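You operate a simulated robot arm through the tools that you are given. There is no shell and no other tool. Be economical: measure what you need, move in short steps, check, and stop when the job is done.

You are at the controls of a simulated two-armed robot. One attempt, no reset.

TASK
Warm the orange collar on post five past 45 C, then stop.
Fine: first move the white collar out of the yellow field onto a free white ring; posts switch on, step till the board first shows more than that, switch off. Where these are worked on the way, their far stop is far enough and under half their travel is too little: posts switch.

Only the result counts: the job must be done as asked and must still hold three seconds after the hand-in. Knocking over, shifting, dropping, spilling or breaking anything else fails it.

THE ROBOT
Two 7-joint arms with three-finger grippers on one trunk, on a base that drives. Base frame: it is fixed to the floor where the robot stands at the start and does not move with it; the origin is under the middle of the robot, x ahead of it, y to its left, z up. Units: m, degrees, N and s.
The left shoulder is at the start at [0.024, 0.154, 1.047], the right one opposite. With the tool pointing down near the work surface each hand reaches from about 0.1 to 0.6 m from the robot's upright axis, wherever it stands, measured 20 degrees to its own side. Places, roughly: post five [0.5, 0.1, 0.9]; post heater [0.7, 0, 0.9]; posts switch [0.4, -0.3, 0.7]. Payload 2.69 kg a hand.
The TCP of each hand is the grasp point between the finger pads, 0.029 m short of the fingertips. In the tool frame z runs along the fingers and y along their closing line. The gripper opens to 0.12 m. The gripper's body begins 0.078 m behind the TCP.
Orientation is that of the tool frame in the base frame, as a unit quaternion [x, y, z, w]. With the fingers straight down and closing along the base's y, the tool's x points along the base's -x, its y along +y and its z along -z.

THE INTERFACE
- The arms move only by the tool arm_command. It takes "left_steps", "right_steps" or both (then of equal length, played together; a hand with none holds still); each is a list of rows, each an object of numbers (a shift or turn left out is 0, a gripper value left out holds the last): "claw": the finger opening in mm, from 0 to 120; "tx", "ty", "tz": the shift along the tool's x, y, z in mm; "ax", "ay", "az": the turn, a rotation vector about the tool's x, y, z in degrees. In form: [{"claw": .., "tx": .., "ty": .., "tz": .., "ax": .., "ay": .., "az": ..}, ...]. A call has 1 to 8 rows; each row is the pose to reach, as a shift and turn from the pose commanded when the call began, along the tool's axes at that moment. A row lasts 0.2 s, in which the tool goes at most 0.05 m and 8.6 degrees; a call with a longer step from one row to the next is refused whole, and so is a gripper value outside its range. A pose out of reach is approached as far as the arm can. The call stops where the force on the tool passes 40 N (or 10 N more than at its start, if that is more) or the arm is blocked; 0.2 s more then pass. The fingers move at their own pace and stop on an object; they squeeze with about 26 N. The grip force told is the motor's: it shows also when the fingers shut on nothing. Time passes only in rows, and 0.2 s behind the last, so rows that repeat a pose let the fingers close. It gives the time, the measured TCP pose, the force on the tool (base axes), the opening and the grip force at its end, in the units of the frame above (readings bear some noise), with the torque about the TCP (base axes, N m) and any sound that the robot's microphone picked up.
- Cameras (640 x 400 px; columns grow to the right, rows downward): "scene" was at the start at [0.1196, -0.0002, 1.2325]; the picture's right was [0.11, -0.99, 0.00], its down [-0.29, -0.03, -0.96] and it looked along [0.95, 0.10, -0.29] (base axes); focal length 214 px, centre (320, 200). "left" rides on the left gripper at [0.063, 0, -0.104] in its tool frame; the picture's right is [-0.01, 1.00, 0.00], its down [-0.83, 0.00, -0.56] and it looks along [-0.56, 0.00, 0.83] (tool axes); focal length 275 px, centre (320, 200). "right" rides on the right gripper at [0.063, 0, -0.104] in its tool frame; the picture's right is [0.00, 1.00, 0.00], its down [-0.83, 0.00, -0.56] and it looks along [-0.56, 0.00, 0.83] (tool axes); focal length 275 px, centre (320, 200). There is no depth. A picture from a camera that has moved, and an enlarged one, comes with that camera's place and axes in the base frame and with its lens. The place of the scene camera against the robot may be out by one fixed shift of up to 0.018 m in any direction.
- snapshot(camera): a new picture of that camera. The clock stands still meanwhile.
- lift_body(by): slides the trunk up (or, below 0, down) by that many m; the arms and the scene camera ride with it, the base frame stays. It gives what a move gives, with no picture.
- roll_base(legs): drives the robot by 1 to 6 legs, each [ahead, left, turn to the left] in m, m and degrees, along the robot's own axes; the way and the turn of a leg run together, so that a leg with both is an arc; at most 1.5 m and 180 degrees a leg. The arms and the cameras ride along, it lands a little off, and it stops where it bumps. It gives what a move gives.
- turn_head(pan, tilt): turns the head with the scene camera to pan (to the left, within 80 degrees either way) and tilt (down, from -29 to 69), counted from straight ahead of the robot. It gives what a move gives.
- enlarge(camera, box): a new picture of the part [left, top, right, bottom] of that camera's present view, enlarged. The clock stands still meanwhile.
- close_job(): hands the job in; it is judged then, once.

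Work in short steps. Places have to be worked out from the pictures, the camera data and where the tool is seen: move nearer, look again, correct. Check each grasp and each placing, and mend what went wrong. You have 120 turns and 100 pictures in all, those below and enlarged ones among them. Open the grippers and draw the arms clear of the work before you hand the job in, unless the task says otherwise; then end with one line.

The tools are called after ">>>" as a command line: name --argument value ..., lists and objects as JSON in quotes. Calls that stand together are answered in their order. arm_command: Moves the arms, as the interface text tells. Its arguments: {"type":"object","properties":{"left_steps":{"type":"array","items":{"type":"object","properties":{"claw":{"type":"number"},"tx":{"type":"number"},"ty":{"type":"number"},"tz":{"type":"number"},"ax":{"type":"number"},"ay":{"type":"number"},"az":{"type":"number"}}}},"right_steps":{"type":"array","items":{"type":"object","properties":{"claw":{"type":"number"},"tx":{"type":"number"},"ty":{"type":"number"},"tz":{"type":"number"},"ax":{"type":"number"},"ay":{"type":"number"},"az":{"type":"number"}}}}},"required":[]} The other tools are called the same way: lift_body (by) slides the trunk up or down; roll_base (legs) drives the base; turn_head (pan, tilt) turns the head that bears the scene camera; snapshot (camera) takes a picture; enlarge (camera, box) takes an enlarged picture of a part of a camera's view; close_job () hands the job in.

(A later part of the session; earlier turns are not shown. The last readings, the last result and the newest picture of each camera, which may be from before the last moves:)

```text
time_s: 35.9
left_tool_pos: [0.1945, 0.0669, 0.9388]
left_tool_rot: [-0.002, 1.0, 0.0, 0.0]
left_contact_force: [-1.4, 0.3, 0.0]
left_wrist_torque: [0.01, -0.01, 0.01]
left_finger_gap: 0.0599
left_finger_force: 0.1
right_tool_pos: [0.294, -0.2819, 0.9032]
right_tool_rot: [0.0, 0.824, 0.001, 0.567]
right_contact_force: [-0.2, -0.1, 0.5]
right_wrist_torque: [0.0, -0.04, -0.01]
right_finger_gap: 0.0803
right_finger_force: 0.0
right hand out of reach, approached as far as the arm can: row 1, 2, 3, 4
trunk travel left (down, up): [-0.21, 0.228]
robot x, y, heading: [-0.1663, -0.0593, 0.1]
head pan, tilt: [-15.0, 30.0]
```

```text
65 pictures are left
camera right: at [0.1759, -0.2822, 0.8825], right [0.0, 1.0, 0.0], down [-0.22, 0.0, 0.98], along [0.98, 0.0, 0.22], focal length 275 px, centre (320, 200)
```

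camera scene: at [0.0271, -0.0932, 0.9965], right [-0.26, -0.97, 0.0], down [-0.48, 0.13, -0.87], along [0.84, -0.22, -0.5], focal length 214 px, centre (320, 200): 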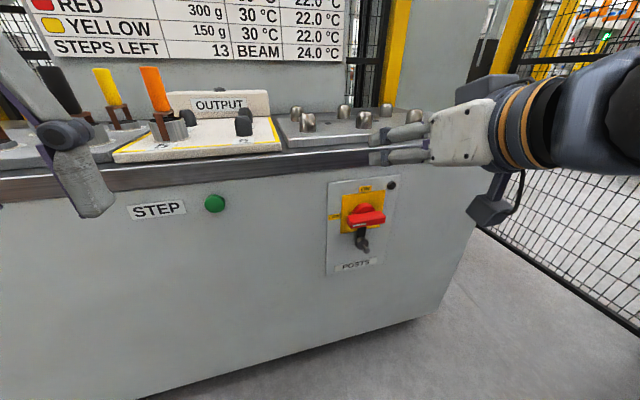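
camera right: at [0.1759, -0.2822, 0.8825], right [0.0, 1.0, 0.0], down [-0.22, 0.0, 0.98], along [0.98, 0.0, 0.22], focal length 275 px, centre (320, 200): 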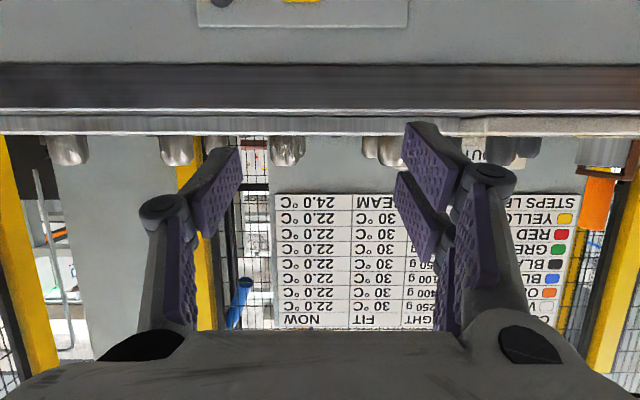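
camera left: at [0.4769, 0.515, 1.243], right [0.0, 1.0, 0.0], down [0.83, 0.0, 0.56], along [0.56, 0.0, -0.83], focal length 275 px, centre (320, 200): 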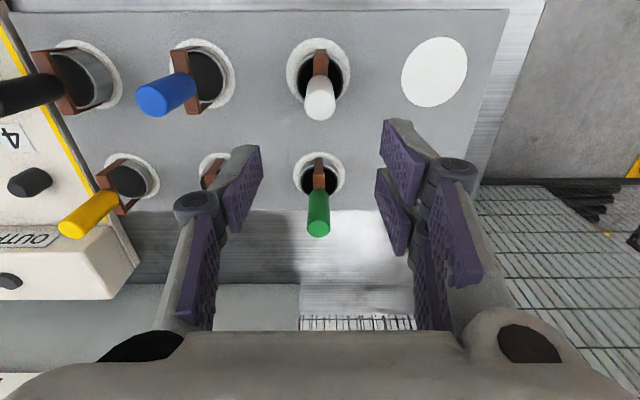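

The right hand is 21° short of horizontal, folded too near its shoulder. I lower it toward switch height while finishing the tilt.

>>> arm_command --right_steps '[{"tx": 40, "tz": 22}, {"tx": 80, "tz": 45}, {"tx": 120, "tz": 65}, {"tx": 139, "tz": 85, "ay": -7}, {"tx": 139, "tz": 85, "ay": -14}, {"tx": 139, "tz": 85, "ay": -21}, {"tx": 139, "tz": 85, "ay": -21}]'

>>> snapshot --camera "right"

>>> snapshot --camera "scene"

```text
time_s: 37.5
left_tool_pos: [0.1939, 0.0672, 0.9369]
left_tool_rot: [-0.002, 1.0, -0.001, 0.0]
left_contact_force: [-0.5, 0.2, 0.0]
left_wrist_torque: [-0.04, 0.0, 0.0]
left_finger_gap: 0.0599
left_finger_force: 0.1
right_tool_pos: [0.3458, -0.2845, 0.7598]
right_tool_rot: [0.001, 0.812, 0.0, 0.584]
right_contact_force: [0.3, -0.6, -0.4]
right_wrist_torque: [-0.03, 0.0, -0.02]
right_finger_gap: 0.0801
right_finger_force: 0.1
right hand out of reach, approached as far as the arm can: row 1, 2, 3, 4, 5, 6, 7
trunk travel left (down, up): [-0.21, 0.228]
robot x, y, heading: [-0.1669, -0.0615, 0.1]
head pan, tilt: [-15.0, 30.0]
```

```text
64 pictures are left
camera right: at [0.2284, -0.2845, 0.7336], right [0.0, 1.0, 0.0], down [-0.26, 0.0, 0.97], along [0.97, 0.0, 0.26], focal length 275 px, centre (320, 200)
```

right: 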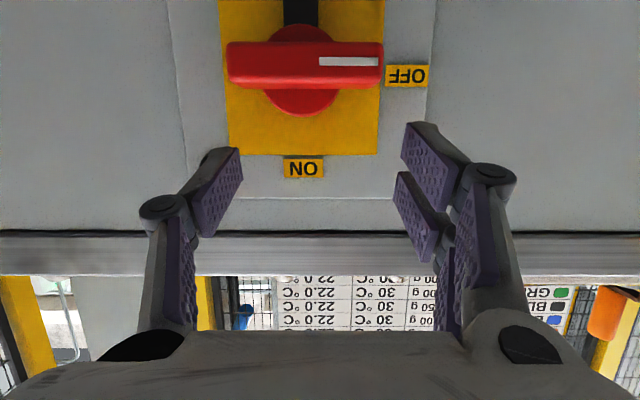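

```text
63 pictures are left
camera scene: at [0.0271, -0.0932, 0.9965], right [-0.26, -0.97, 0.0], down [-0.48, 0.13, -0.87], along [0.84, -0.22, -0.5], focal length 214 px, centre (320, 200)
```

scene: 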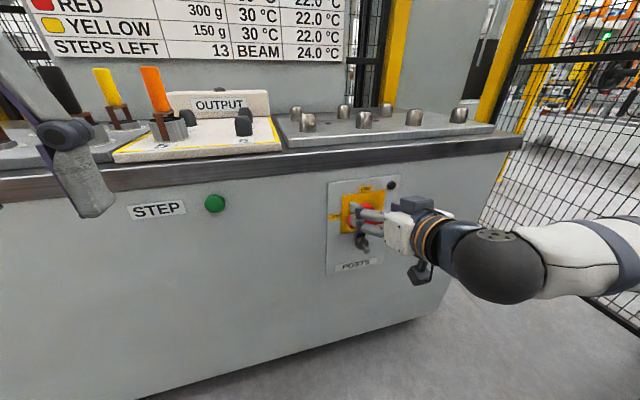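

The pitch stalls 18° below horizontal; handle front centre computes to about [0.411, -0.294, 0.698]. I back off 0.1 m to unfold the arm, then roll the hand toward vertical closing.

>>> roll_base --legs '[[-0.12, 0, 0]]'

>>> arm_command --right_steps '[{"az": -8}, {"az": -16}, {"az": -24}, {"az": -32}, {"az": -40}, {"az": -48}, {"az": -56}, {"az": -64}]'

>>> arm_command --right_steps '[{"az": -8}, {"az": -16}, {"az": -24}, {"az": -26}]'

```text
time_s: 38.7
left_tool_pos: [0.0736, 0.0655, 0.9375]
left_tool_rot: [-0.002, 1.0, 0.0, 0.001]
left_contact_force: [-0.4, -0.3, -0.2]
left_wrist_torque: [0.04, -0.01, 0.0]
left_finger_gap: 0.0603
left_finger_force: 0.0
right_tool_pos: [0.2269, -0.2857, 0.7608]
right_tool_rot: [0.001, 0.812, 0.001, 0.584]
right_contact_force: [-0.5, -0.3, 0.3]
right_wrist_torque: [-0.01, 0.01, 0.0]
right_finger_gap: 0.08
right_finger_force: 0.0
trunk travel left (down, up): [-0.21, 0.228]
robot x, y, heading: [-0.2859, -0.0557, -0.0]
head pan, tilt: [-15.0, 30.0]
```

```text
time_s: 40.5
left_tool_pos: [0.0736, 0.0662, 0.9371]
left_tool_rot: [-0.003, 1.0, -0.001, 0.001]
left_contact_force: [-0.2, 0.1, -0.4]
left_wrist_torque: [0.0, 0.01, 0.0]
left_finger_gap: 0.0598
left_finger_force: 0.1
right_tool_pos: [0.2261, -0.2853, 0.7613]
right_tool_rot: [-0.432, 0.688, -0.309, 0.494]
right_contact_force: [0.2, 0.2, 0.0]
right_wrist_torque: [-0.02, -0.02, 0.04]
right_finger_gap: 0.0799
right_finger_force: 0.1
trunk travel left (down, up): [-0.21, 0.228]
robot x, y, heading: [-0.2888, -0.0597, -0.1]
head pan, tilt: [-15.0, 30.0]
```

```text
time_s: 41.5
left_tool_pos: [0.0748, 0.0671, 0.9388]
left_tool_rot: [-0.001, 1.0, -0.002, 0.001]
left_contact_force: [-0.7, -0.3, 0.3]
left_wrist_torque: [0.0, -0.03, 0.04]
left_finger_gap: 0.0597
left_finger_force: 0.0
right_tool_pos: [0.2248, -0.2846, 0.7594]
right_tool_rot: [0.575, -0.574, 0.412, -0.412]
right_contact_force: [0.2, 0.1, 0.2]
right_wrist_torque: [0.0, -0.02, 0.0]
right_finger_gap: 0.08
right_finger_force: 0.1
trunk travel left (down, up): [-0.21, 0.228]
robot x, y, heading: [-0.2853, -0.06, 0.2]
head pan, tilt: [-15.0, 30.0]
```

Roll worked. Now pitch up the remaining 18.7° about tool x, checking whether it is reachable here.

>>> arm_command --right_steps '[{"ax": 6}, {"ax": 12}, {"ax": 18.7}, {"ax": 18.7}]'

>>> snapshot --camera "right"

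```text
time_s: 42.5
left_tool_pos: [0.0742, 0.0668, 0.9372]
left_tool_rot: [-0.002, 1.0, -0.001, 0.001]
left_contact_force: [0.2, 0.2, 0.0]
left_wrist_torque: [-0.02, 0.01, 0.03]
left_finger_gap: 0.06
left_finger_force: 0.0
right_tool_pos: [0.2263, -0.2838, 0.7604]
right_tool_rot: [-0.574, 0.575, -0.412, 0.413]
right_contact_force: [-0.6, -1.0, -0.1]
right_wrist_torque: [0.01, 0.02, 0.01]
right_finger_gap: 0.0801
right_finger_force: 0.1
right hand out of reach, approached as far as the arm can: row 1, 2, 3, 4
trunk travel left (down, up): [-0.21, 0.228]
robot x, y, heading: [-0.285, -0.0623, 0.1]
head pan, tilt: [-15.0, 30.0]
```

```text
62 pictures are left
camera right: at [0.1288, -0.3476, 0.7937], right [-0.32, 0.0, -0.95], down [-0.53, 0.83, 0.18], along [0.79, 0.56, -0.27], focal length 275 px, centre (320, 200)
```

right: 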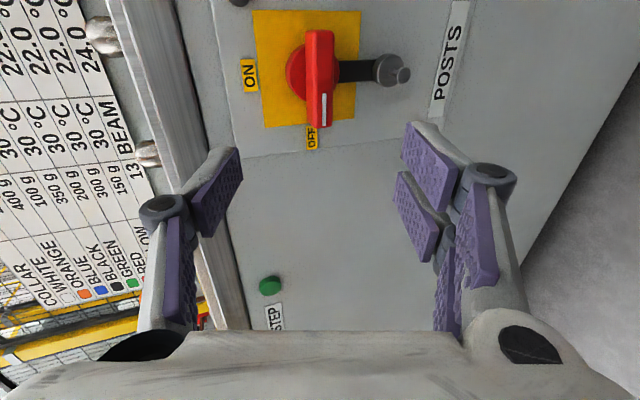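

There's the switch and the pin latch beside it. I extend the arm ahead toward [0.33, -0.29, 0.70] and retry the pitch there.

>>> arm_command --right_steps '[{"tz": 40, "ty": 7}, {"tz": 80, "ty": 14}, {"tz": 112, "ty": 20}, {"tz": 112, "ty": 20}, {"tz": 112, "ty": 20, "ax": 6}, {"tz": 112, "ty": 20, "ax": 12}, {"tz": 112, "ty": 20, "ax": 18.7}, {"tz": 112, "ty": 20, "ax": 18.7}]'

>>> snapshot --camera "scene"

>>> snapshot --camera "right"

```text
time_s: 44.3
left_tool_pos: [0.074, 0.0664, 0.9379]
left_tool_rot: [-0.002, 1.0, -0.001, 0.001]
left_contact_force: [0.4, -0.5, -0.1]
left_wrist_torque: [0.01, 0.0, -0.01]
left_finger_gap: 0.0602
left_finger_force: 0.0
right_tool_pos: [0.3558, -0.3431, 0.7927]
right_tool_rot: [0.548, -0.517, 0.448, -0.481]
right_contact_force: [-0.5, 0.7, 0.4]
right_wrist_torque: [-0.02, 0.04, -0.03]
right_finger_gap: 0.0803
right_finger_force: 0.1
right hand out of reach, approached as far as the arm can: row 1, 2, 3, 4, 5, 6, 7, 8
trunk travel left (down, up): [-0.21, 0.228]
robot x, y, heading: [-0.2883, -0.061, 0.3]
head pan, tilt: [-15.0, 30.0]
```

```text
61 pictures are left
camera scene: at [-0.093, -0.0931, 0.9966], right [-0.26, -0.97, 0.0], down [-0.48, 0.13, -0.87], along [0.84, -0.22, -0.5], focal length 214 px, centre (320, 200)
```

scene: 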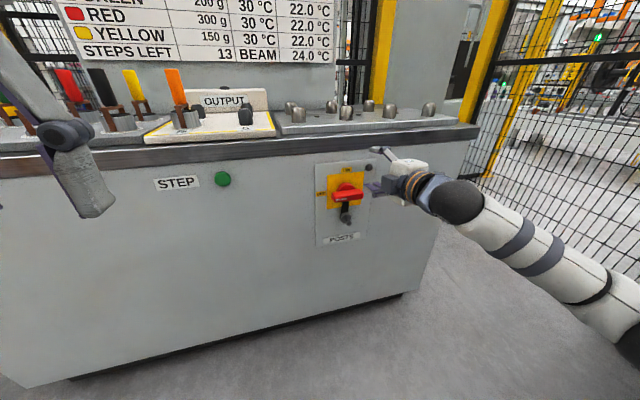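

```text
60 pictures are left
camera right: at [0.2572, -0.4113, 0.8068], right [-0.13, -0.01, -0.99], down [-0.6, 0.79, 0.08], along [0.79, 0.61, -0.11], focal length 275 px, centre (320, 200)
```

right: 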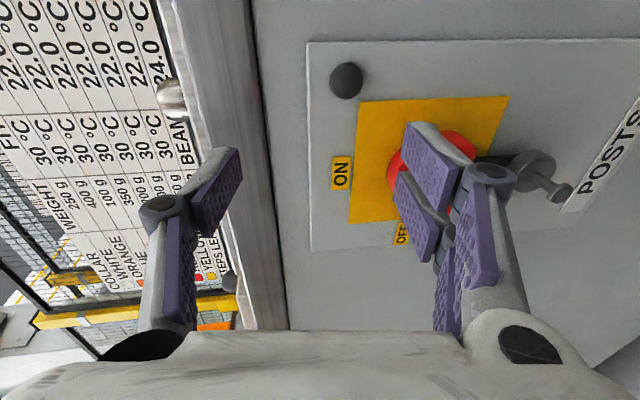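

Extended, the tool comes to 8° of horizontal but 9 cm high. I back off 5 cm and let the trunk bring it down.

>>> roll_base --legs '[[-0.06, 0.05, 0]]'

>>> lift_body --by -0.1

>>> snapshot --camera "right"

```text
time_s: 45.4
left_tool_pos: [0.0134, 0.1174, 0.9369]
left_tool_rot: [-0.001, 1.0, -0.001, 0.0]
left_contact_force: [-0.9, 1.0, -0.2]
left_wrist_torque: [0.01, 0.01, 0.04]
left_finger_gap: 0.0601
left_finger_force: 0.0
right_tool_pos: [0.2943, -0.2906, 0.7929]
right_tool_rot: [0.548, -0.517, 0.448, -0.481]
right_contact_force: [-1.2, -0.3, 0.5]
right_wrist_torque: [0.02, 0.01, -0.02]
right_finger_gap: 0.0803
right_finger_force: 0.1
trunk travel left (down, up): [-0.21, 0.228]
robot x, y, heading: [-0.3488, -0.0086, 0.2]
head pan, tilt: [-15.0, 30.0]
```

```text
time_s: 46.7
left_tool_pos: [0.0468, 0.1177, 0.7983]
left_tool_rot: [-0.002, 0.999, -0.002, -0.053]
left_contact_force: [-0.7, 0.3, 0.4]
left_wrist_torque: [0.02, -0.01, 0.02]
left_finger_gap: 0.06
left_finger_force: 0.1
right_tool_pos: [0.2951, -0.2912, 0.6931]
right_tool_rot: [0.548, -0.517, 0.448, -0.481]
right_contact_force: [0.1, -1.4, -0.1]
right_wrist_torque: [0.01, 0.04, -0.03]
right_finger_gap: 0.0797
right_finger_force: 0.1
trunk travel left (down, up): [-0.11, 0.328]
robot x, y, heading: [-0.3453, -0.0088, 0.1]
head pan, tilt: [-15.0, 30.0]
```

```text
59 pictures are left
camera right: at [0.1969, -0.3608, 0.7068], right [-0.14, -0.01, -0.99], down [-0.6, 0.79, 0.08], along [0.79, 0.61, -0.11], focal length 275 px, centre (320, 200)
```

right: 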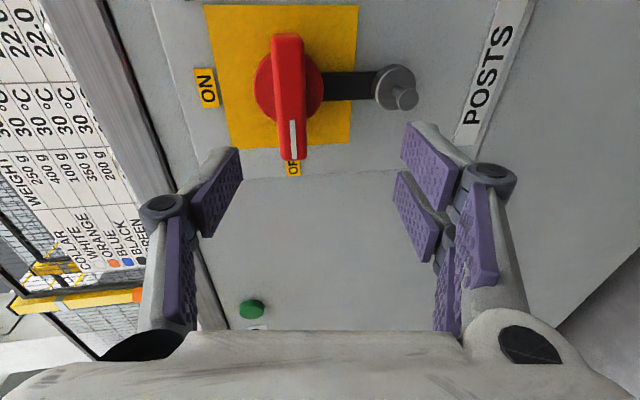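

Very good pose. Inspect the latch/pin next to the handle.

>>> enlarge --camera "right" --box '[180, 0, 440, 170]'

>>> enlarge --camera "scene" --box '[270, 110, 430, 250]'

```text
2.35 times, centred on (310, 85) of right
camera zoom: at [0.1969, -0.3608, 0.7068], right [-0.14, -0.01, -0.99], down [-0.6, 0.79, 0.08], along [0.79, 0.61, -0.11], focal length 648 px, centre (344, 471)
```

zoom: 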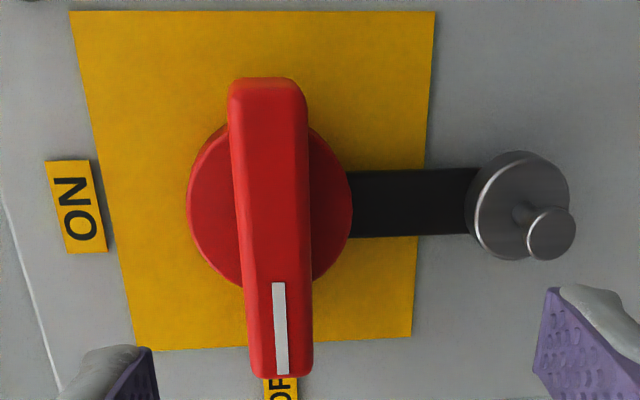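

```text
2.86 times, centred on (350, 180) of scene
camera zoom: at [-0.1175, -0.0432, 0.8843], right [-0.26, -0.97, 0.0], down [-0.48, 0.13, -0.87], along [0.84, -0.22, -0.5], focal length 613 px, centre (234, 257)
```

zoom: 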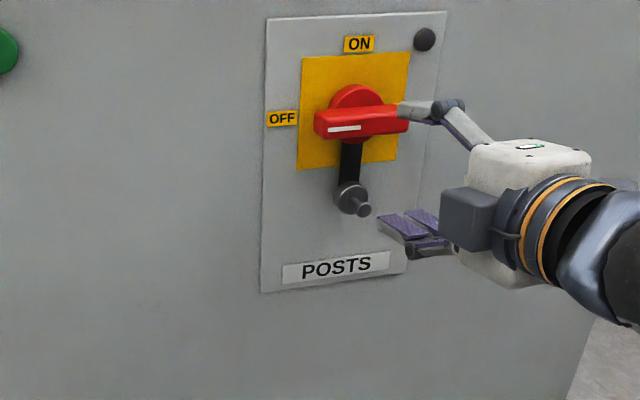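

The lock-pin might block turning; I'll test gently. First try to level the remaining 8° pitch while advancing 50 mm.

>>> arm_command --right_steps '[{"tz": 25, "ax": 2}, {"tz": 50, "ax": 4}, {"tz": 50, "ax": 8}, {"tz": 50, "ax": 8}]'

```text
time_s: 47.7
left_tool_pos: [0.0469, 0.1165, 0.7978]
left_tool_rot: [-0.002, 0.999, -0.002, -0.053]
left_contact_force: [-0.2, 0.4, 0.7]
left_wrist_torque: [-0.01, 0.03, -0.01]
left_finger_gap: 0.0601
left_finger_force: 0.1
right_tool_pos: [0.3599, -0.3096, 0.7142]
right_tool_rot: [0.526, -0.484, 0.47, -0.517]
right_contact_force: [0.3, 0.0, 1.8]
right_wrist_torque: [-0.04, -0.01, 0.01]
right_finger_gap: 0.0802
right_finger_force: 0.0
right hand out of reach, approached as far as the arm can: row 1, 2, 3, 4
trunk travel left (down, up): [-0.11, 0.328]
robot x, y, heading: [-0.344, -0.0058, 0.0]
head pan, tilt: [-15.0, 30.0]
```

Now the tool is level. Reach is touchy, so I use trunk and base to place it: down 15 mm, left 15 mm, opening 60.

>>> lift_body --by -0.015

>>> roll_base --legs '[[0.0, 0.015, 0]]'

>>> snapshot --camera "right"

```text
time_s: 48.3
left_tool_pos: [0.0503, 0.1162, 0.7773]
left_tool_rot: [-0.001, 0.998, -0.004, -0.057]
left_contact_force: [-0.6, 0.3, -0.1]
left_wrist_torque: [0.0, 0.01, -0.01]
left_finger_gap: 0.06
left_finger_force: 0.1
right_tool_pos: [0.363, -0.311, 0.6875]
right_tool_rot: [0.53, -0.49, 0.465, -0.513]
right_contact_force: [-1.6, 0.5, 0.3]
right_wrist_torque: [0.0, 0.0, -0.01]
right_finger_gap: 0.0801
right_finger_force: 0.0
trunk travel left (down, up): [-0.095, 0.343]
robot x, y, heading: [-0.3472, -0.013, 0.2]
head pan, tilt: [-15.0, 30.0]
```

```text
time_s: 49.1
left_tool_pos: [0.0513, 0.1311, 0.7769]
left_tool_rot: [-0.002, 0.998, -0.005, -0.058]
left_contact_force: [-1.1, 0.4, -0.1]
left_wrist_torque: [0.02, 0.0, 0.0]
left_finger_gap: 0.0597
left_finger_force: 0.1
right_tool_pos: [0.3636, -0.2967, 0.686]
right_tool_rot: [0.531, -0.49, 0.465, -0.512]
right_contact_force: [0.6, 0.5, 0.1]
right_wrist_torque: [0.02, 0.01, 0.02]
right_finger_gap: 0.0798
right_finger_force: 0.0
trunk travel left (down, up): [-0.095, 0.343]
robot x, y, heading: [-0.3473, 0.0044, 0.3]
head pan, tilt: [-15.0, 30.0]
```

```text
56 pictures are left
camera right: at [0.2662, -0.3675, 0.6906], right [-0.04, 0.0, -1.0], down [-0.63, 0.78, 0.03], along [0.78, 0.63, -0.03], focal length 275 px, centre (320, 200)
```

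right: 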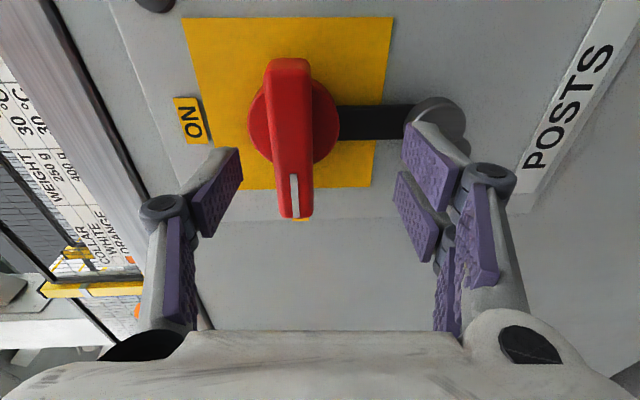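

Handle centre at [0.411, -0.30, 0.70]; I'm ~13 mm low. Raise the trunk 12 mm, narrow the fingers to 62, and look.

>>> lift_body --by 0.012

>>> arm_command --right_steps '[{"claw": 62}, {}]'

>>> roll_base --legs '[[0.02, 0, 0]]'

>>> snapshot --camera "right"

```text
time_s: 49.8
left_tool_pos: [0.0507, 0.1317, 0.7893]
left_tool_rot: [-0.002, 0.998, -0.004, -0.057]
left_contact_force: [-0.7, -0.2, -0.9]
left_wrist_torque: [0.01, 0.01, 0.01]
left_finger_gap: 0.06
left_finger_force: 0.2
right_tool_pos: [0.3642, -0.2976, 0.6985]
right_tool_rot: [0.531, -0.49, 0.465, -0.512]
right_contact_force: [-0.2, 0.6, 0.1]
right_wrist_torque: [-0.01, -0.01, 0.02]
right_finger_gap: 0.08
right_finger_force: 0.0
trunk travel left (down, up): [-0.107, 0.331]
robot x, y, heading: [-0.3447, 0.007, 0.3]
head pan, tilt: [-15.0, 30.0]
```

```text
time_s: 50.4
left_tool_pos: [0.0504, 0.1316, 0.7894]
left_tool_rot: [-0.002, 0.998, -0.004, -0.057]
left_contact_force: [0.6, 0.1, -0.7]
left_wrist_torque: [-0.01, -0.03, 0.02]
left_finger_gap: 0.0598
left_finger_force: 0.1
right_tool_pos: [0.3635, -0.2957, 0.6985]
right_tool_rot: [0.53, -0.49, 0.465, -0.512]
right_contact_force: [0.4, -0.7, -0.2]
right_wrist_torque: [-0.01, 0.01, 0.01]
right_finger_gap: 0.0618
right_finger_force: 0.0
trunk travel left (down, up): [-0.107, 0.331]
robot x, y, heading: [-0.3505, 0.0036, -0.1]
head pan, tilt: [-15.0, 30.0]
```

```text
time_s: 51.1
left_tool_pos: [0.0697, 0.1316, 0.7898]
left_tool_rot: [-0.001, 0.998, -0.005, -0.057]
left_contact_force: [1.1, -0.1, 0.9]
left_wrist_torque: [-0.01, 0.02, -0.01]
left_finger_gap: 0.06
left_finger_force: 0.0
right_tool_pos: [0.3827, -0.2972, 0.6978]
right_tool_rot: [0.531, -0.49, 0.465, -0.512]
right_contact_force: [-0.2, -1.1, 0.4]
right_wrist_torque: [-0.01, 0.0, 0.03]
right_finger_gap: 0.062
right_finger_force: 0.1
trunk travel left (down, up): [-0.107, 0.331]
robot x, y, heading: [-0.3269, 0.0009, -0.0]
head pan, tilt: [-15.0, 30.0]
```

```text
55 pictures are left
camera right: at [0.2859, -0.3676, 0.7025], right [-0.04, 0.0, -1.0], down [-0.63, 0.78, 0.03], along [0.78, 0.63, -0.03], focal length 275 px, centre (320, 200)
```

right: 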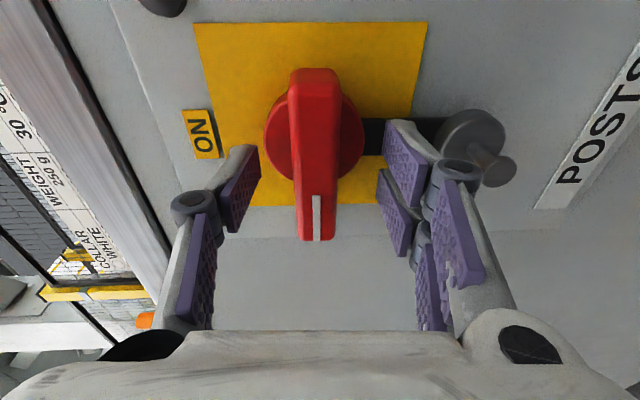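

Aligned well. Ahead another 18 mm so the pads straddle the handle.

>>> roll_base --legs '[[0.018, 0, 0]]'

>>> snapshot --camera "right"

```text
time_s: 51.9
left_tool_pos: [0.0883, 0.1319, 0.7886]
left_tool_rot: [-0.002, 0.998, -0.005, -0.058]
left_contact_force: [1.1, -0.5, 0.0]
left_wrist_torque: [0.0, 0.02, 0.02]
left_finger_gap: 0.0602
left_finger_force: 0.1
right_tool_pos: [0.4006, -0.2952, 0.6987]
right_tool_rot: [0.53, -0.489, 0.466, -0.513]
right_contact_force: [-12.4, 0.5, -1.0]
right_wrist_torque: [0.08, 0.52, -0.12]
right_finger_gap: 0.0667
right_finger_force: 2.8
trunk travel left (down, up): [-0.107, 0.331]
robot x, y, heading: [-0.3105, 0.0067, -0.1]
head pan, tilt: [-15.0, 30.0]
```

```text
54 pictures are left
camera right: at [0.3033, -0.3675, 0.7028], right [-0.04, 0.0, -1.0], down [-0.63, 0.78, 0.03], along [0.78, 0.63, -0.03], focal length 275 px, centre (320, 200)
```

right: 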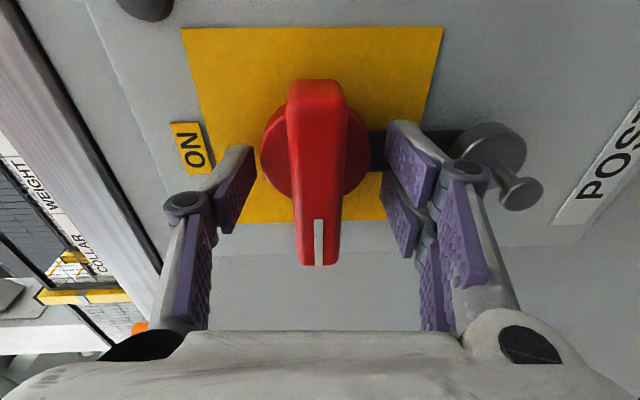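

A finger touches something (likely the lower finger brushing the pin). Close the fingers onto the handle, which moves them away.

>>> arm_command --right_steps '[{"tz": -4, "claw": 50}, {"tz": -4, "claw": 0}, {"tz": -4}, {"tz": -4}]'

>>> snapshot --camera "right"

```text
time_s: 52.9
left_tool_pos: [0.0873, 0.1325, 0.7904]
left_tool_rot: [-0.002, 0.998, -0.004, -0.058]
left_contact_force: [-0.3, -0.3, -0.4]
left_wrist_torque: [-0.02, 0.04, 0.0]
left_finger_gap: 0.0599
left_finger_force: 0.1
right_tool_pos: [0.3961, -0.2955, 0.7024]
right_tool_rot: [0.53, -0.489, 0.465, -0.513]
right_contact_force: [9.9, -1.7, 13.6]
right_wrist_torque: [-0.15, -0.07, 0.51]
right_finger_gap: 0.04
right_finger_force: 45.4
trunk travel left (down, up): [-0.107, 0.331]
robot x, y, heading: [-0.307, 0.0051, 0.0]
head pan, tilt: [-15.0, 30.0]
```

```text
53 pictures are left
camera right: at [0.2999, -0.3678, 0.7047], right [-0.04, 0.0, -1.0], down [-0.63, 0.78, 0.02], along [0.78, 0.63, -0.03], focal length 275 px, centre (320, 200)
```

right: 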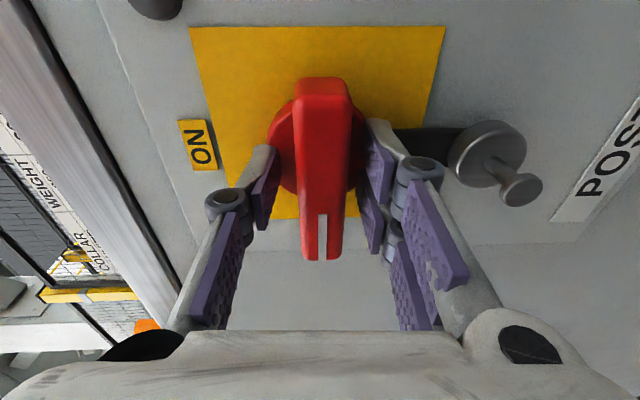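

Gap 40 mm suggests the tips pinch the round hub behind the bar. Open, draw back 12 mm, and close on the bar itself.

>>> arm_command --right_steps '[{"claw": 55}, {"tz": -6}, {"tz": -12}, {"tz": -12, "claw": 0}, {"tz": -12}, {"tz": -12}]'

>>> snapshot --camera "right"

```text
time_s: 54.3
left_tool_pos: [0.0869, 0.131, 0.7902]
left_tool_rot: [-0.002, 0.998, -0.005, -0.057]
left_contact_force: [0.3, -0.5, -0.9]
left_wrist_torque: [0.05, -0.02, -0.03]
left_finger_gap: 0.0599
left_finger_force: 0.2
right_tool_pos: [0.3837, -0.2996, 0.7009]
right_tool_rot: [0.531, -0.489, 0.463, -0.514]
right_contact_force: [0.5, -0.6, 4.5]
right_wrist_torque: [-0.17, -0.95, -0.2]
right_finger_gap: 0.0219
right_finger_force: 45.0
trunk travel left (down, up): [-0.107, 0.331]
robot x, y, heading: [-0.3129, 0.0052, 0.2]
head pan, tilt: [-15.0, 30.0]
```

```text
52 pictures are left
camera right: at [0.2877, -0.3699, 0.7053], right [-0.04, 0.0, -1.0], down [-0.63, 0.78, 0.03], along [0.78, 0.63, -0.03], focal length 275 px, centre (320, 200)
```

right: 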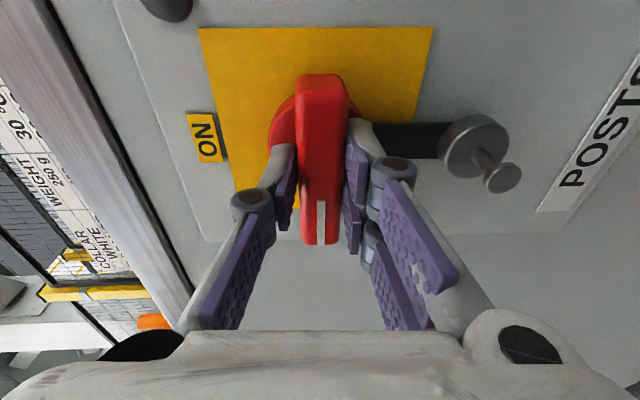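

Now the bar is gripped (22 mm). Test turn of 8°, then 16°, clockwise about the base x axis, watching torque.

>>> arm_command --right_steps '[{"ax": 0.4, "ay": -0.2, "az": 4}, {"ax": 0.7, "ay": -0.35, "az": 8}, {"ax": 1.1, "ay": -0.5, "az": 12}, {"ax": 1.1, "ay": -0.5, "az": 12}]'

>>> snapshot --camera "right"

```text
time_s: 55.4
left_tool_pos: [0.0866, 0.1299, 0.7889]
left_tool_rot: [-0.003, 0.998, -0.004, -0.056]
left_contact_force: [0.2, -0.4, -0.7]
left_wrist_torque: [-0.01, 0.0, 0.01]
left_finger_gap: 0.06
left_finger_force: 0.1
right_tool_pos: [0.3845, -0.2988, 0.701]
right_tool_rot: [-0.478, 0.537, -0.406, 0.564]
right_contact_force: [-11.9, 2.0, -0.9]
right_wrist_torque: [-0.05, -0.72, -0.64]
right_finger_gap: 0.0224
right_finger_force: 45.1
right hand out of reach, approached as far as the arm can: row 3, 4
trunk travel left (down, up): [-0.107, 0.331]
robot x, y, heading: [-0.3148, 0.0053, 0.3]
head pan, tilt: [-15.0, 30.0]
stopped in row 4 (right hand): the force on the tool passed its limit at 42 N (the readings are from after the stop); the commanded pose is now the measured one
```

```text
51 pictures are left
camera right: at [0.2881, -0.37, 0.6909], right [-0.05, 0.21, -0.98], down [-0.63, 0.75, 0.2], along [0.77, 0.63, 0.09], focal length 275 px, centre (320, 200)
```

right: 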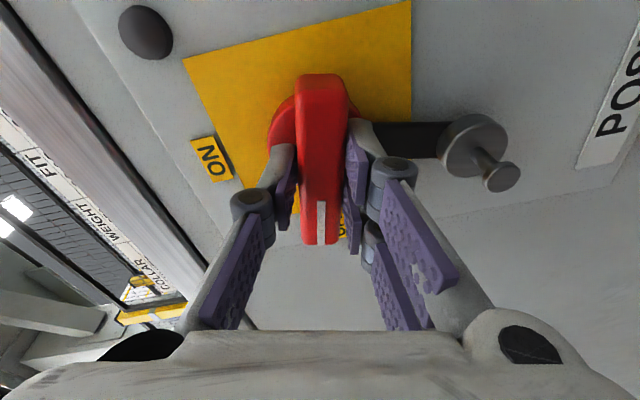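

The handle turned ~12° and the crank with its knob turned along, so the knob is part of the switch—no lock. As the wrist is near its limits, I'll release and instead push the crank knob round (bottom → left) with closed fingers.

>>> arm_command --right_steps '[{"claw": 45}, {"tz": -5}, {"tz": -25}, {"tz": -45}, {"tz": -45, "claw": 0}, {"tz": -45}]'

>>> snapshot --camera "right"

```text
time_s: 56.8
left_tool_pos: [0.0884, 0.1306, 0.7892]
left_tool_rot: [-0.002, 0.998, -0.004, -0.058]
left_contact_force: [0.2, 0.1, 0.0]
left_wrist_torque: [0.01, -0.02, 0.03]
left_finger_gap: 0.0597
left_finger_force: 0.0
right_tool_pos: [0.3446, -0.3068, 0.7096]
right_tool_rot: [-0.48, 0.54, -0.402, 0.563]
right_contact_force: [-0.5, 0.2, -0.5]
right_wrist_torque: [-0.03, -0.01, 0.01]
right_finger_gap: 0.0
right_finger_force: 26.2
right hand out of reach, approached as far as the arm can: row 4, 5, 6
trunk travel left (down, up): [-0.107, 0.331]
robot x, y, heading: [-0.3102, 0.0041, 0.1]
head pan, tilt: [-15.0, 30.0]
```

```text
50 pictures are left
camera right: at [0.2485, -0.3786, 0.6999], right [-0.07, 0.21, -0.98], down [-0.63, 0.75, 0.2], along [0.77, 0.63, 0.08], focal length 275 px, centre (320, 200)
```

right: 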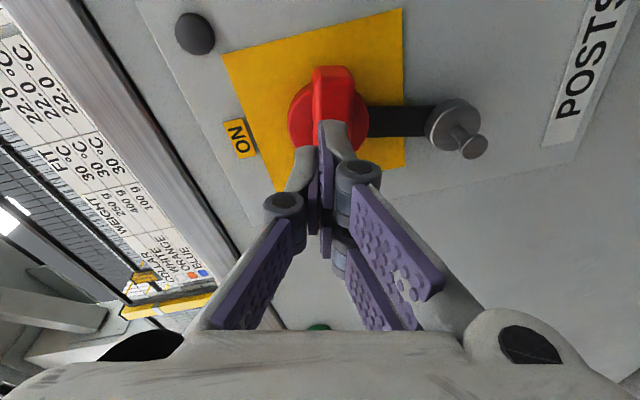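

Knob: housing about [0.43, -0.276, 0.611], head at x≈0.393. I lower the trunk 0.095 and shift right 30 mm to come beside the knob.

>>> roll_base --legs '[[0.0, -0.035, 0]]'

>>> lift_body --by -0.095

>>> snapshot --camera "right"

```text
time_s: 57.7
left_tool_pos: [0.0882, 0.096, 0.7901]
left_tool_rot: [-0.002, 0.998, -0.005, -0.057]
left_contact_force: [-0.3, -0.2, 0.3]
left_wrist_torque: [0.0, -0.03, 0.02]
left_finger_gap: 0.06
left_finger_force: 0.1
right_tool_pos: [0.3453, -0.3412, 0.7086]
right_tool_rot: [-0.481, 0.539, -0.402, 0.563]
right_contact_force: [0.8, 0.2, 0.7]
right_wrist_torque: [-0.01, -0.02, 0.01]
right_finger_gap: 0.0
right_finger_force: 26.3
trunk travel left (down, up): [-0.107, 0.331]
robot x, y, heading: [-0.3067, -0.0293, 0.3]
head pan, tilt: [-15.0, 30.0]
```

```text
time_s: 59.0
left_tool_pos: [0.1111, 0.0972, 0.6815]
left_tool_rot: [-0.002, 0.996, -0.005, -0.086]
left_contact_force: [0.0, -0.1, 0.3]
left_wrist_torque: [0.0, 0.04, 0.01]
left_finger_gap: 0.0601
left_finger_force: 0.2
right_tool_pos: [0.3499, -0.3425, 0.6185]
right_tool_rot: [-0.485, 0.542, -0.398, 0.559]
right_contact_force: [-0.8, 0.0, 0.1]
right_wrist_torque: [0.02, -0.03, 0.01]
right_finger_gap: 0.0003
right_finger_force: 26.1
trunk travel left (down, up): [-0.012, 0.426]
robot x, y, heading: [-0.3102, -0.03, 0.2]
head pan, tilt: [-15.0, 30.0]
```

```text
49 pictures are left
camera right: at [0.2538, -0.4139, 0.6101], right [-0.08, 0.21, -0.97], down [-0.63, 0.75, 0.21], along [0.77, 0.63, 0.07], focal length 275 px, centre (320, 200)
```

right: 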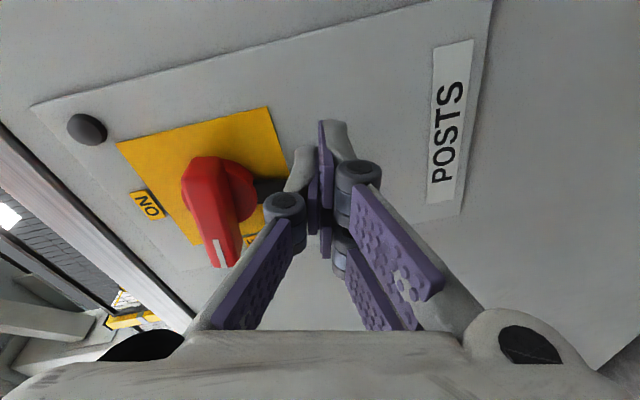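

Fingertips are at knob height, to its right. Advance 40 mm ahead with the base.

>>> roll_base --legs '[[0.04, 0.0, 0]]'

>>> snapshot --camera "scene"

>>> snapshot --camera "right"

```text
time_s: 59.9
left_tool_pos: [0.1505, 0.0958, 0.682]
left_tool_rot: [-0.002, 0.996, -0.004, -0.086]
left_contact_force: [0.1, 0.5, 0.3]
left_wrist_torque: [0.0, -0.04, -0.02]
left_finger_gap: 0.06
left_finger_force: 0.0
right_tool_pos: [0.3889, -0.3411, 0.6174]
right_tool_rot: [-0.485, 0.542, -0.398, 0.559]
right_contact_force: [0.1, 0.7, -0.8]
right_wrist_torque: [0.02, -0.03, 0.01]
right_finger_gap: 0.0
right_finger_force: 25.6
trunk travel left (down, up): [-0.012, 0.426]
robot x, y, heading: [-0.2706, -0.029, 0.0]
head pan, tilt: [-15.0, 30.0]
```

```text
48 pictures are left
camera scene: at [-0.0091, -0.0628, 0.7844], right [-0.26, -0.97, 0.0], down [-0.48, 0.13, -0.87], along [0.84, -0.22, -0.5], focal length 214 px, centre (320, 200)
```

scene: 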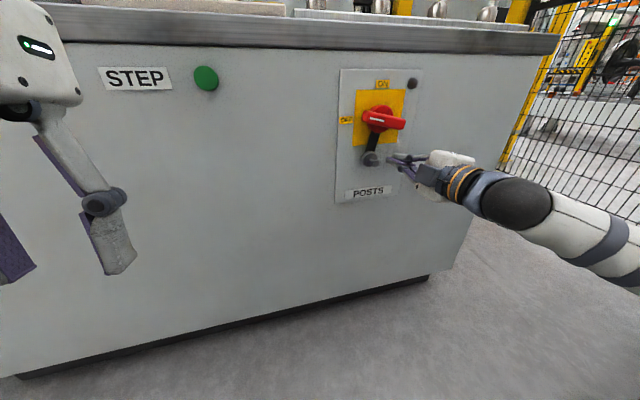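

```text
47 pictures are left
camera right: at [0.2937, -0.4139, 0.6098], right [-0.08, 0.21, -0.97], down [-0.63, 0.75, 0.21], along [0.77, 0.63, 0.07], focal length 275 px, centre (320, 200)
```

right: 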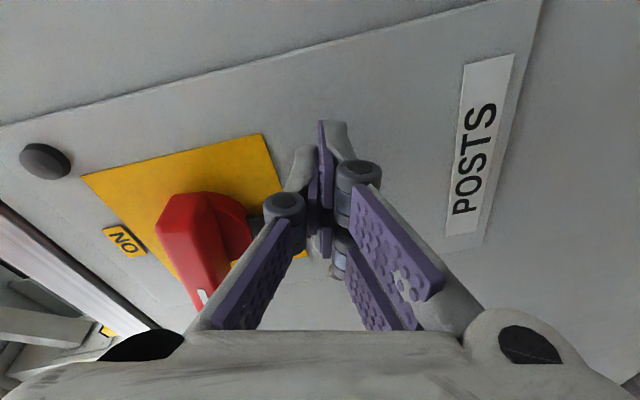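

Fingers are beside the crank knob. Push left 90 mm in base y.

>>> arm_command --right_steps '[{"tx": -19, "ty": 4, "tz": 2}, {"tx": -39, "ty": 9, "tz": 4.5}, {"tx": -58, "ty": 13, "tz": 6.5}, {"tx": -73, "ty": 16, "tz": 8}, {"tx": -87, "ty": 19, "tz": 10}]'

>>> snapshot --camera "scene"

```text
time_s: 61.1
left_tool_pos: [0.1504, 0.0959, 0.6826]
left_tool_rot: [-0.002, 0.996, -0.005, -0.087]
left_contact_force: [0.9, -1.4, -0.3]
left_wrist_torque: [0.01, -0.03, -0.01]
left_finger_gap: 0.0601
left_finger_force: 0.0
right_tool_pos: [0.3855, -0.3036, 0.6253]
right_tool_rot: [-0.488, 0.543, -0.395, 0.557]
right_contact_force: [0.6, 0.6, 0.9]
right_wrist_torque: [0.02, -0.01, 0.0]
right_finger_gap: 0.0002
right_finger_force: 26.3
right hand out of reach, approached as far as the arm can: row 2, 3, 4, 5
trunk travel left (down, up): [-0.012, 0.426]
robot x, y, heading: [-0.2718, -0.0292, 0.0]
head pan, tilt: [-15.0, 30.0]
```

```text
46 pictures are left
camera scene: at [-0.0091, -0.0628, 0.7844], right [-0.26, -0.97, 0.0], down [-0.48, 0.13, -0.87], along [0.84, -0.22, -0.5], focal length 214 px, centre (320, 200)
```

scene: 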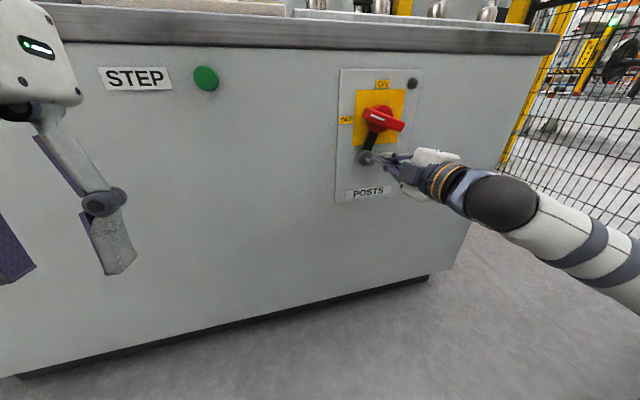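

It pushed the crank some more; the arm's reach ends there. Continue pushing with the base 45 mm left.

>>> roll_base --legs '[[0.0, 0.045, 0]]'

>>> snapshot --camera "scene"

```text
time_s: 62.1
left_tool_pos: [0.1527, 0.1307, 0.6811]
left_tool_rot: [0.0, 0.996, -0.004, -0.086]
left_contact_force: [0.3, -0.7, -0.3]
left_wrist_torque: [-0.01, 0.0, -0.01]
left_finger_gap: 0.06
left_finger_force: 0.1
right_tool_pos: [0.3849, -0.2748, 0.6344]
right_tool_rot: [-0.48, 0.541, -0.404, 0.56]
right_contact_force: [-0.2, 0.6, -0.8]
right_wrist_torque: [0.01, -0.02, 0.04]
right_finger_gap: 0.0002
right_finger_force: 26.7
trunk travel left (down, up): [-0.012, 0.426]
robot x, y, heading: [-0.2725, 0.0063, 0.1]
head pan, tilt: [-15.0, 30.0]
stopped in leg 1: the force on the tool passed its limit at 49 N (the readings are from after the stop); the commanded pose is now the measured one
```

```text
45 pictures are left
camera scene: at [-0.009, -0.028, 0.7844], right [-0.26, -0.97, 0.0], down [-0.48, 0.13, -0.87], along [0.84, -0.22, -0.5], focal length 214 px, centre (320, 200)
```

scene: 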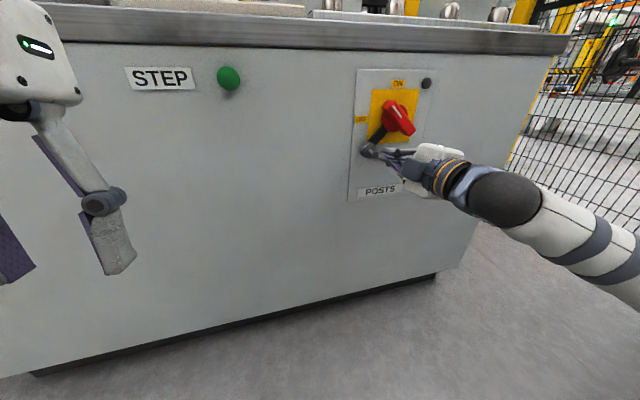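

The crank is at about 40°; the tangent now goes up-left. Raise 25 mm, then left 20 mm.

>>> lift_body --by 0.02

>>> roll_base --legs '[[0.0, 0.02, 0]]'

>>> enlarge --camera "scene" --box '[320, 50, 480, 220]'

```text
time_s: 62.8
left_tool_pos: [0.15, 0.1318, 0.6988]
left_tool_rot: [-0.001, 0.996, -0.006, -0.083]
left_contact_force: [0.1, 0.2, -0.4]
left_wrist_torque: [-0.02, 0.01, -0.01]
left_finger_gap: 0.0598
left_finger_force: 0.1
right_tool_pos: [0.3861, -0.2754, 0.6535]
right_tool_rot: [-0.481, 0.541, -0.404, 0.559]
right_contact_force: [0.4, 0.6, -0.6]
right_wrist_torque: [-0.01, -0.01, -0.01]
right_finger_gap: 0.0
right_finger_force: 26.1
trunk travel left (down, up): [-0.032, 0.406]
robot x, y, heading: [-0.2719, 0.0031, 0.1]
head pan, tilt: [-15.0, 30.0]
```

```text
time_s: 64.1
left_tool_pos: [0.1496, 0.1496, 0.6985]
left_tool_rot: [0.0, 0.996, -0.006, -0.085]
left_contact_force: [0.6, 0.2, -0.1]
left_wrist_torque: [-0.02, -0.05, 0.0]
left_finger_gap: 0.06
left_finger_force: 0.2
right_tool_pos: [0.3863, -0.2615, 0.659]
right_tool_rot: [-0.476, 0.54, -0.411, 0.559]
right_contact_force: [-0.6, -1.7, 2.5]
right_wrist_torque: [0.03, 0.01, -0.06]
right_finger_gap: 0.0002
right_finger_force: 25.7
trunk travel left (down, up): [-0.032, 0.406]
robot x, y, heading: [-0.2674, 0.0239, -0.2]
head pan, tilt: [-15.0, 30.0]
stopped in leg 1: the force on the tool passed its limit at 41 N (the readings are from after the stop); the commanded pose is now the measured one
```

```text
2.35 times, centred on (400, 135) of scene
camera zoom: at [-0.0127, -0.009, 0.7995], right [-0.26, -0.97, 0.0], down [-0.48, 0.13, -0.87], along [0.84, -0.23, -0.5], focal length 505 px, centre (132, 353)
```

zoom: 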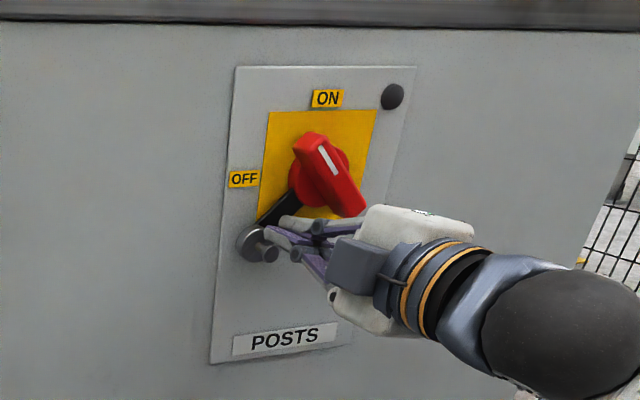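

Crank at ~50°, fingers lie under the bar. Pushing straight up now rotates it on: lift 15 mm, then check.

>>> lift_body --by 0.015

>>> enlarge --camera "scene" --box '[320, 50, 480, 220]'

```text
time_s: 64.7
left_tool_pos: [0.1507, 0.15, 0.7135]
left_tool_rot: [0.0, 0.996, -0.008, -0.083]
left_contact_force: [-0.1, -0.9, -0.1]
left_wrist_torque: [0.02, -0.02, 0.02]
left_finger_gap: 0.0601
left_finger_force: 0.1
right_tool_pos: [0.3863, -0.2612, 0.6742]
right_tool_rot: [-0.475, 0.541, -0.412, 0.558]
right_contact_force: [0.3, -0.2, -0.4]
right_wrist_torque: [-0.02, -0.02, 0.03]
right_finger_gap: 0.0
right_finger_force: 26.3
trunk travel left (down, up): [-0.047, 0.391]
robot x, y, heading: [-0.269, 0.0222, 0.0]
head pan, tilt: [-15.0, 30.0]
```

```text
2.35 times, centred on (400, 135) of scene
camera zoom: at [-0.0166, -0.0089, 0.8134], right [-0.26, -0.97, 0.0], down [-0.48, 0.13, -0.87], along [0.84, -0.23, -0.5], focal length 505 px, centre (132, 353)
```

zoom: 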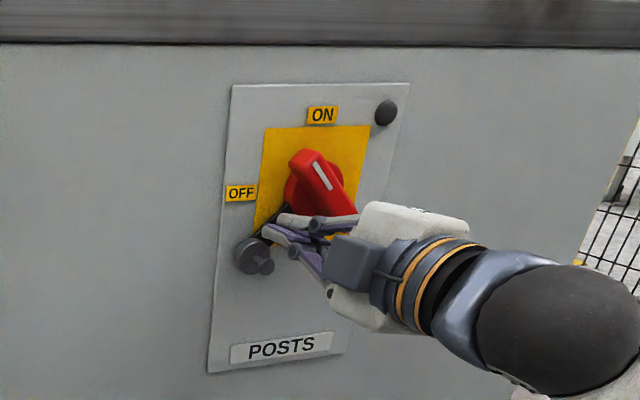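

The fingers passed in front of the bar; only the knob stands proud enough. Go down 60 mm, left 30 mm to sit below the knob, then lift.

>>> lift_body --by -0.045

>>> arm_command --right_steps '[{"tx": 2, "ty": 9}, {"tx": 4, "ty": 18}, {"tx": 4, "ty": 18}]'

>>> roll_base --legs '[[0.0, 0.035, 0]]'

>>> enlarge --camera "scene" --box '[320, 50, 480, 220]'

```text
time_s: 65.4
left_tool_pos: [0.1498, 0.1472, 0.679]
left_tool_rot: [0.001, 0.996, -0.008, -0.083]
left_contact_force: [0.6, 0.1, 0.6]
left_wrist_torque: [-0.03, 0.01, -0.03]
left_finger_gap: 0.0599
left_finger_force: 0.1
right_tool_pos: [0.3877, -0.2711, 0.6482]
right_tool_rot: [-0.469, 0.539, -0.422, 0.559]
right_contact_force: [1.6, -4.9, 4.9]
right_wrist_torque: [0.08, -0.06, -0.05]
right_finger_gap: 0.0001
right_finger_force: 25.3
trunk travel left (down, up): [-0.01, 0.427]
robot x, y, heading: [-0.2717, 0.0251, -0.0]
head pan, tilt: [-15.0, 30.0]
stopped: the force on the tool passed its limit at 47 N (the readings are from after the stop); the commanded pose is now the measured one
```

```text
time_s: 66.2
left_tool_pos: [0.1496, 0.1485, 0.6805]
left_tool_rot: [0.001, 0.997, -0.007, -0.082]
left_contact_force: [0.3, 0.1, 0.6]
left_wrist_torque: [-0.01, -0.01, -0.02]
left_finger_gap: 0.0598
left_finger_force: 0.1
right_tool_pos: [0.3871, -0.2706, 0.6492]
right_tool_rot: [-0.47, 0.54, -0.42, 0.558]
right_contact_force: [2.6, -8.6, 9.4]
right_wrist_torque: [0.13, -0.06, -0.13]
right_finger_gap: 0.0
right_finger_force: 26.4
right hand out of reach, approached as far as the arm can: row 1, 2, 3
trunk travel left (down, up): [-0.01, 0.427]
robot x, y, heading: [-0.2716, 0.0246, -0.2]
head pan, tilt: [-15.0, 30.0]
```

```text
time_s: 67.1
left_tool_pos: [0.1505, 0.1596, 0.68]
left_tool_rot: [0.002, 0.997, -0.007, -0.083]
left_contact_force: [0.0, -0.7, -0.1]
left_wrist_torque: [-0.02, 0.0, -0.02]
left_finger_gap: 0.0599
left_finger_force: 0.0
right_tool_pos: [0.3872, -0.2654, 0.656]
right_tool_rot: [-0.462, 0.54, -0.431, 0.557]
right_contact_force: [-0.8, -2.4, 1.7]
right_wrist_torque: [0.02, 0.01, 0.03]
right_finger_gap: 0.0
right_finger_force: 26.3
trunk travel left (down, up): [-0.01, 0.427]
robot x, y, heading: [-0.2697, 0.0373, -0.4]
head pan, tilt: [-15.0, 30.0]
stopped in leg 1: the force on the tool passed its limit at 50 N (the readings are from after the stop); the commanded pose is now the measured one
```

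```text
2.35 times, centred on (400, 135) of scene
camera zoom: at [-0.0087, 0.0034, 0.7837], right [-0.26, -0.96, 0.0], down [-0.48, 0.13, -0.87], along [0.84, -0.23, -0.5], focal length 505 px, centre (132, 353)
```

zoom: 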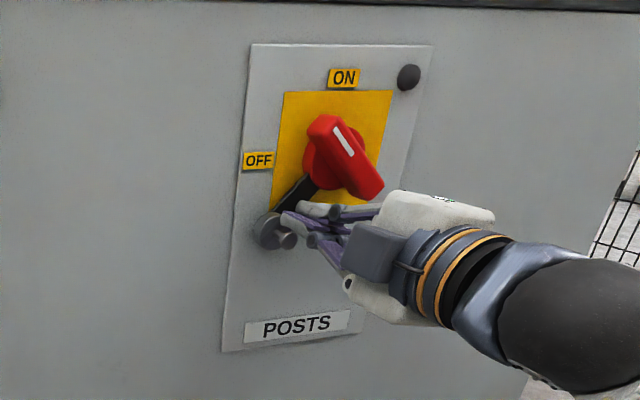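

Pushing the knob further is awkward this low. Better: push the marked upper end of the red bar to the right. Back off, lift, and go to the left side of the bar's upper end.

>>> roll_base --legs '[[-0.06, -0.01, 0]]'

>>> lift_body --by 0.1

>>> roll_base --legs '[[0, 0.055, 0]]'

>>> snapshot --camera "right"

>>> snapshot --camera "scene"

```text
time_s: 68.0
left_tool_pos: [0.0905, 0.1512, 0.6791]
left_tool_rot: [0.002, 0.996, -0.008, -0.084]
left_contact_force: [1.0, -0.7, -0.1]
left_wrist_torque: [0.02, 0.04, -0.02]
left_finger_gap: 0.0598
left_finger_force: 0.0
right_tool_pos: [0.3284, -0.2732, 0.6556]
right_tool_rot: [-0.462, 0.54, -0.43, 0.557]
right_contact_force: [-0.2, 0.4, -0.1]
right_wrist_torque: [-0.02, 0.02, 0.02]
right_finger_gap: 0.0
right_finger_force: 26.4
trunk travel left (down, up): [-0.01, 0.427]
robot x, y, heading: [-0.3332, 0.0251, -0.2]
head pan, tilt: [-15.0, 30.0]
```

```text
time_s: 69.4
left_tool_pos: [0.0914, 0.1518, 0.7793]
left_tool_rot: [0.002, 0.996, -0.008, -0.084]
left_contact_force: [-0.1, 0.1, 0.0]
left_wrist_torque: [0.02, 0.02, 0.03]
left_finger_gap: 0.0601
left_finger_force: 0.1
right_tool_pos: [0.3289, -0.2734, 0.7539]
right_tool_rot: [-0.462, 0.541, -0.43, 0.556]
right_contact_force: [0.0, 0.2, -0.2]
right_wrist_torque: [0.05, -0.01, -0.03]
right_finger_gap: 0.0001
right_finger_force: 26.7
trunk travel left (down, up): [-0.11, 0.327]
robot x, y, heading: [-0.3274, 0.0314, -0.5]
head pan, tilt: [-15.0, 30.0]
```

```text
time_s: 70.5
left_tool_pos: [0.0925, 0.2052, 0.7792]
left_tool_rot: [0.003, 0.996, -0.007, -0.084]
left_contact_force: [-0.7, 0.5, 0.1]
left_wrist_torque: [-0.01, 0.01, 0.02]
left_finger_gap: 0.06
left_finger_force: 0.1
right_tool_pos: [0.3281, -0.2206, 0.7541]
right_tool_rot: [-0.462, 0.54, -0.43, 0.556]
right_contact_force: [0.2, -0.5, -0.6]
right_wrist_torque: [0.02, 0.02, 0.04]
right_finger_gap: 0.0001
right_finger_force: 26.2
trunk travel left (down, up): [-0.11, 0.327]
robot x, y, heading: [-0.3286, 0.0819, -0.6]
head pan, tilt: [-15.0, 30.0]
```

```text
41 pictures are left
camera right: at [0.2285, -0.286, 0.7433], right [-0.02, 0.2, -0.98], down [-0.59, 0.79, 0.17], along [0.8, 0.59, 0.1], focal length 275 px, centre (320, 200)
```

right: 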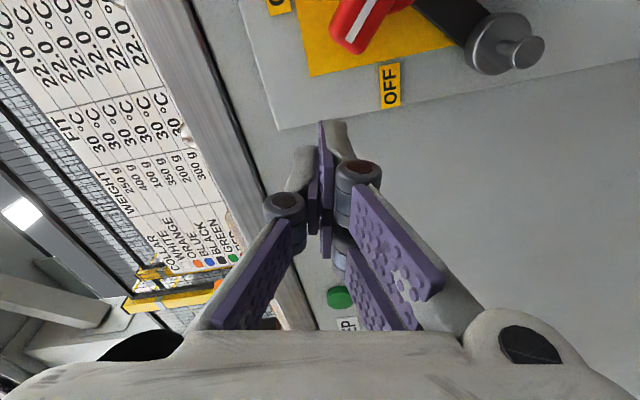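

```text
40 pictures are left
camera scene: at [-0.099, 0.0483, 0.8851], right [-0.26, -0.96, 0.0], down [-0.48, 0.13, -0.87], along [0.84, -0.23, -0.5], focal length 214 px, centre (320, 200)
```

scene: 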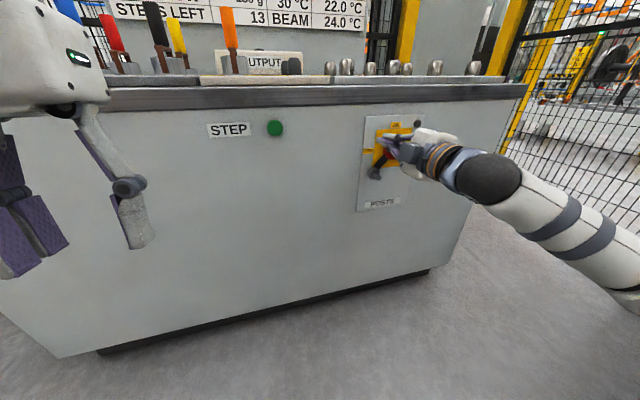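

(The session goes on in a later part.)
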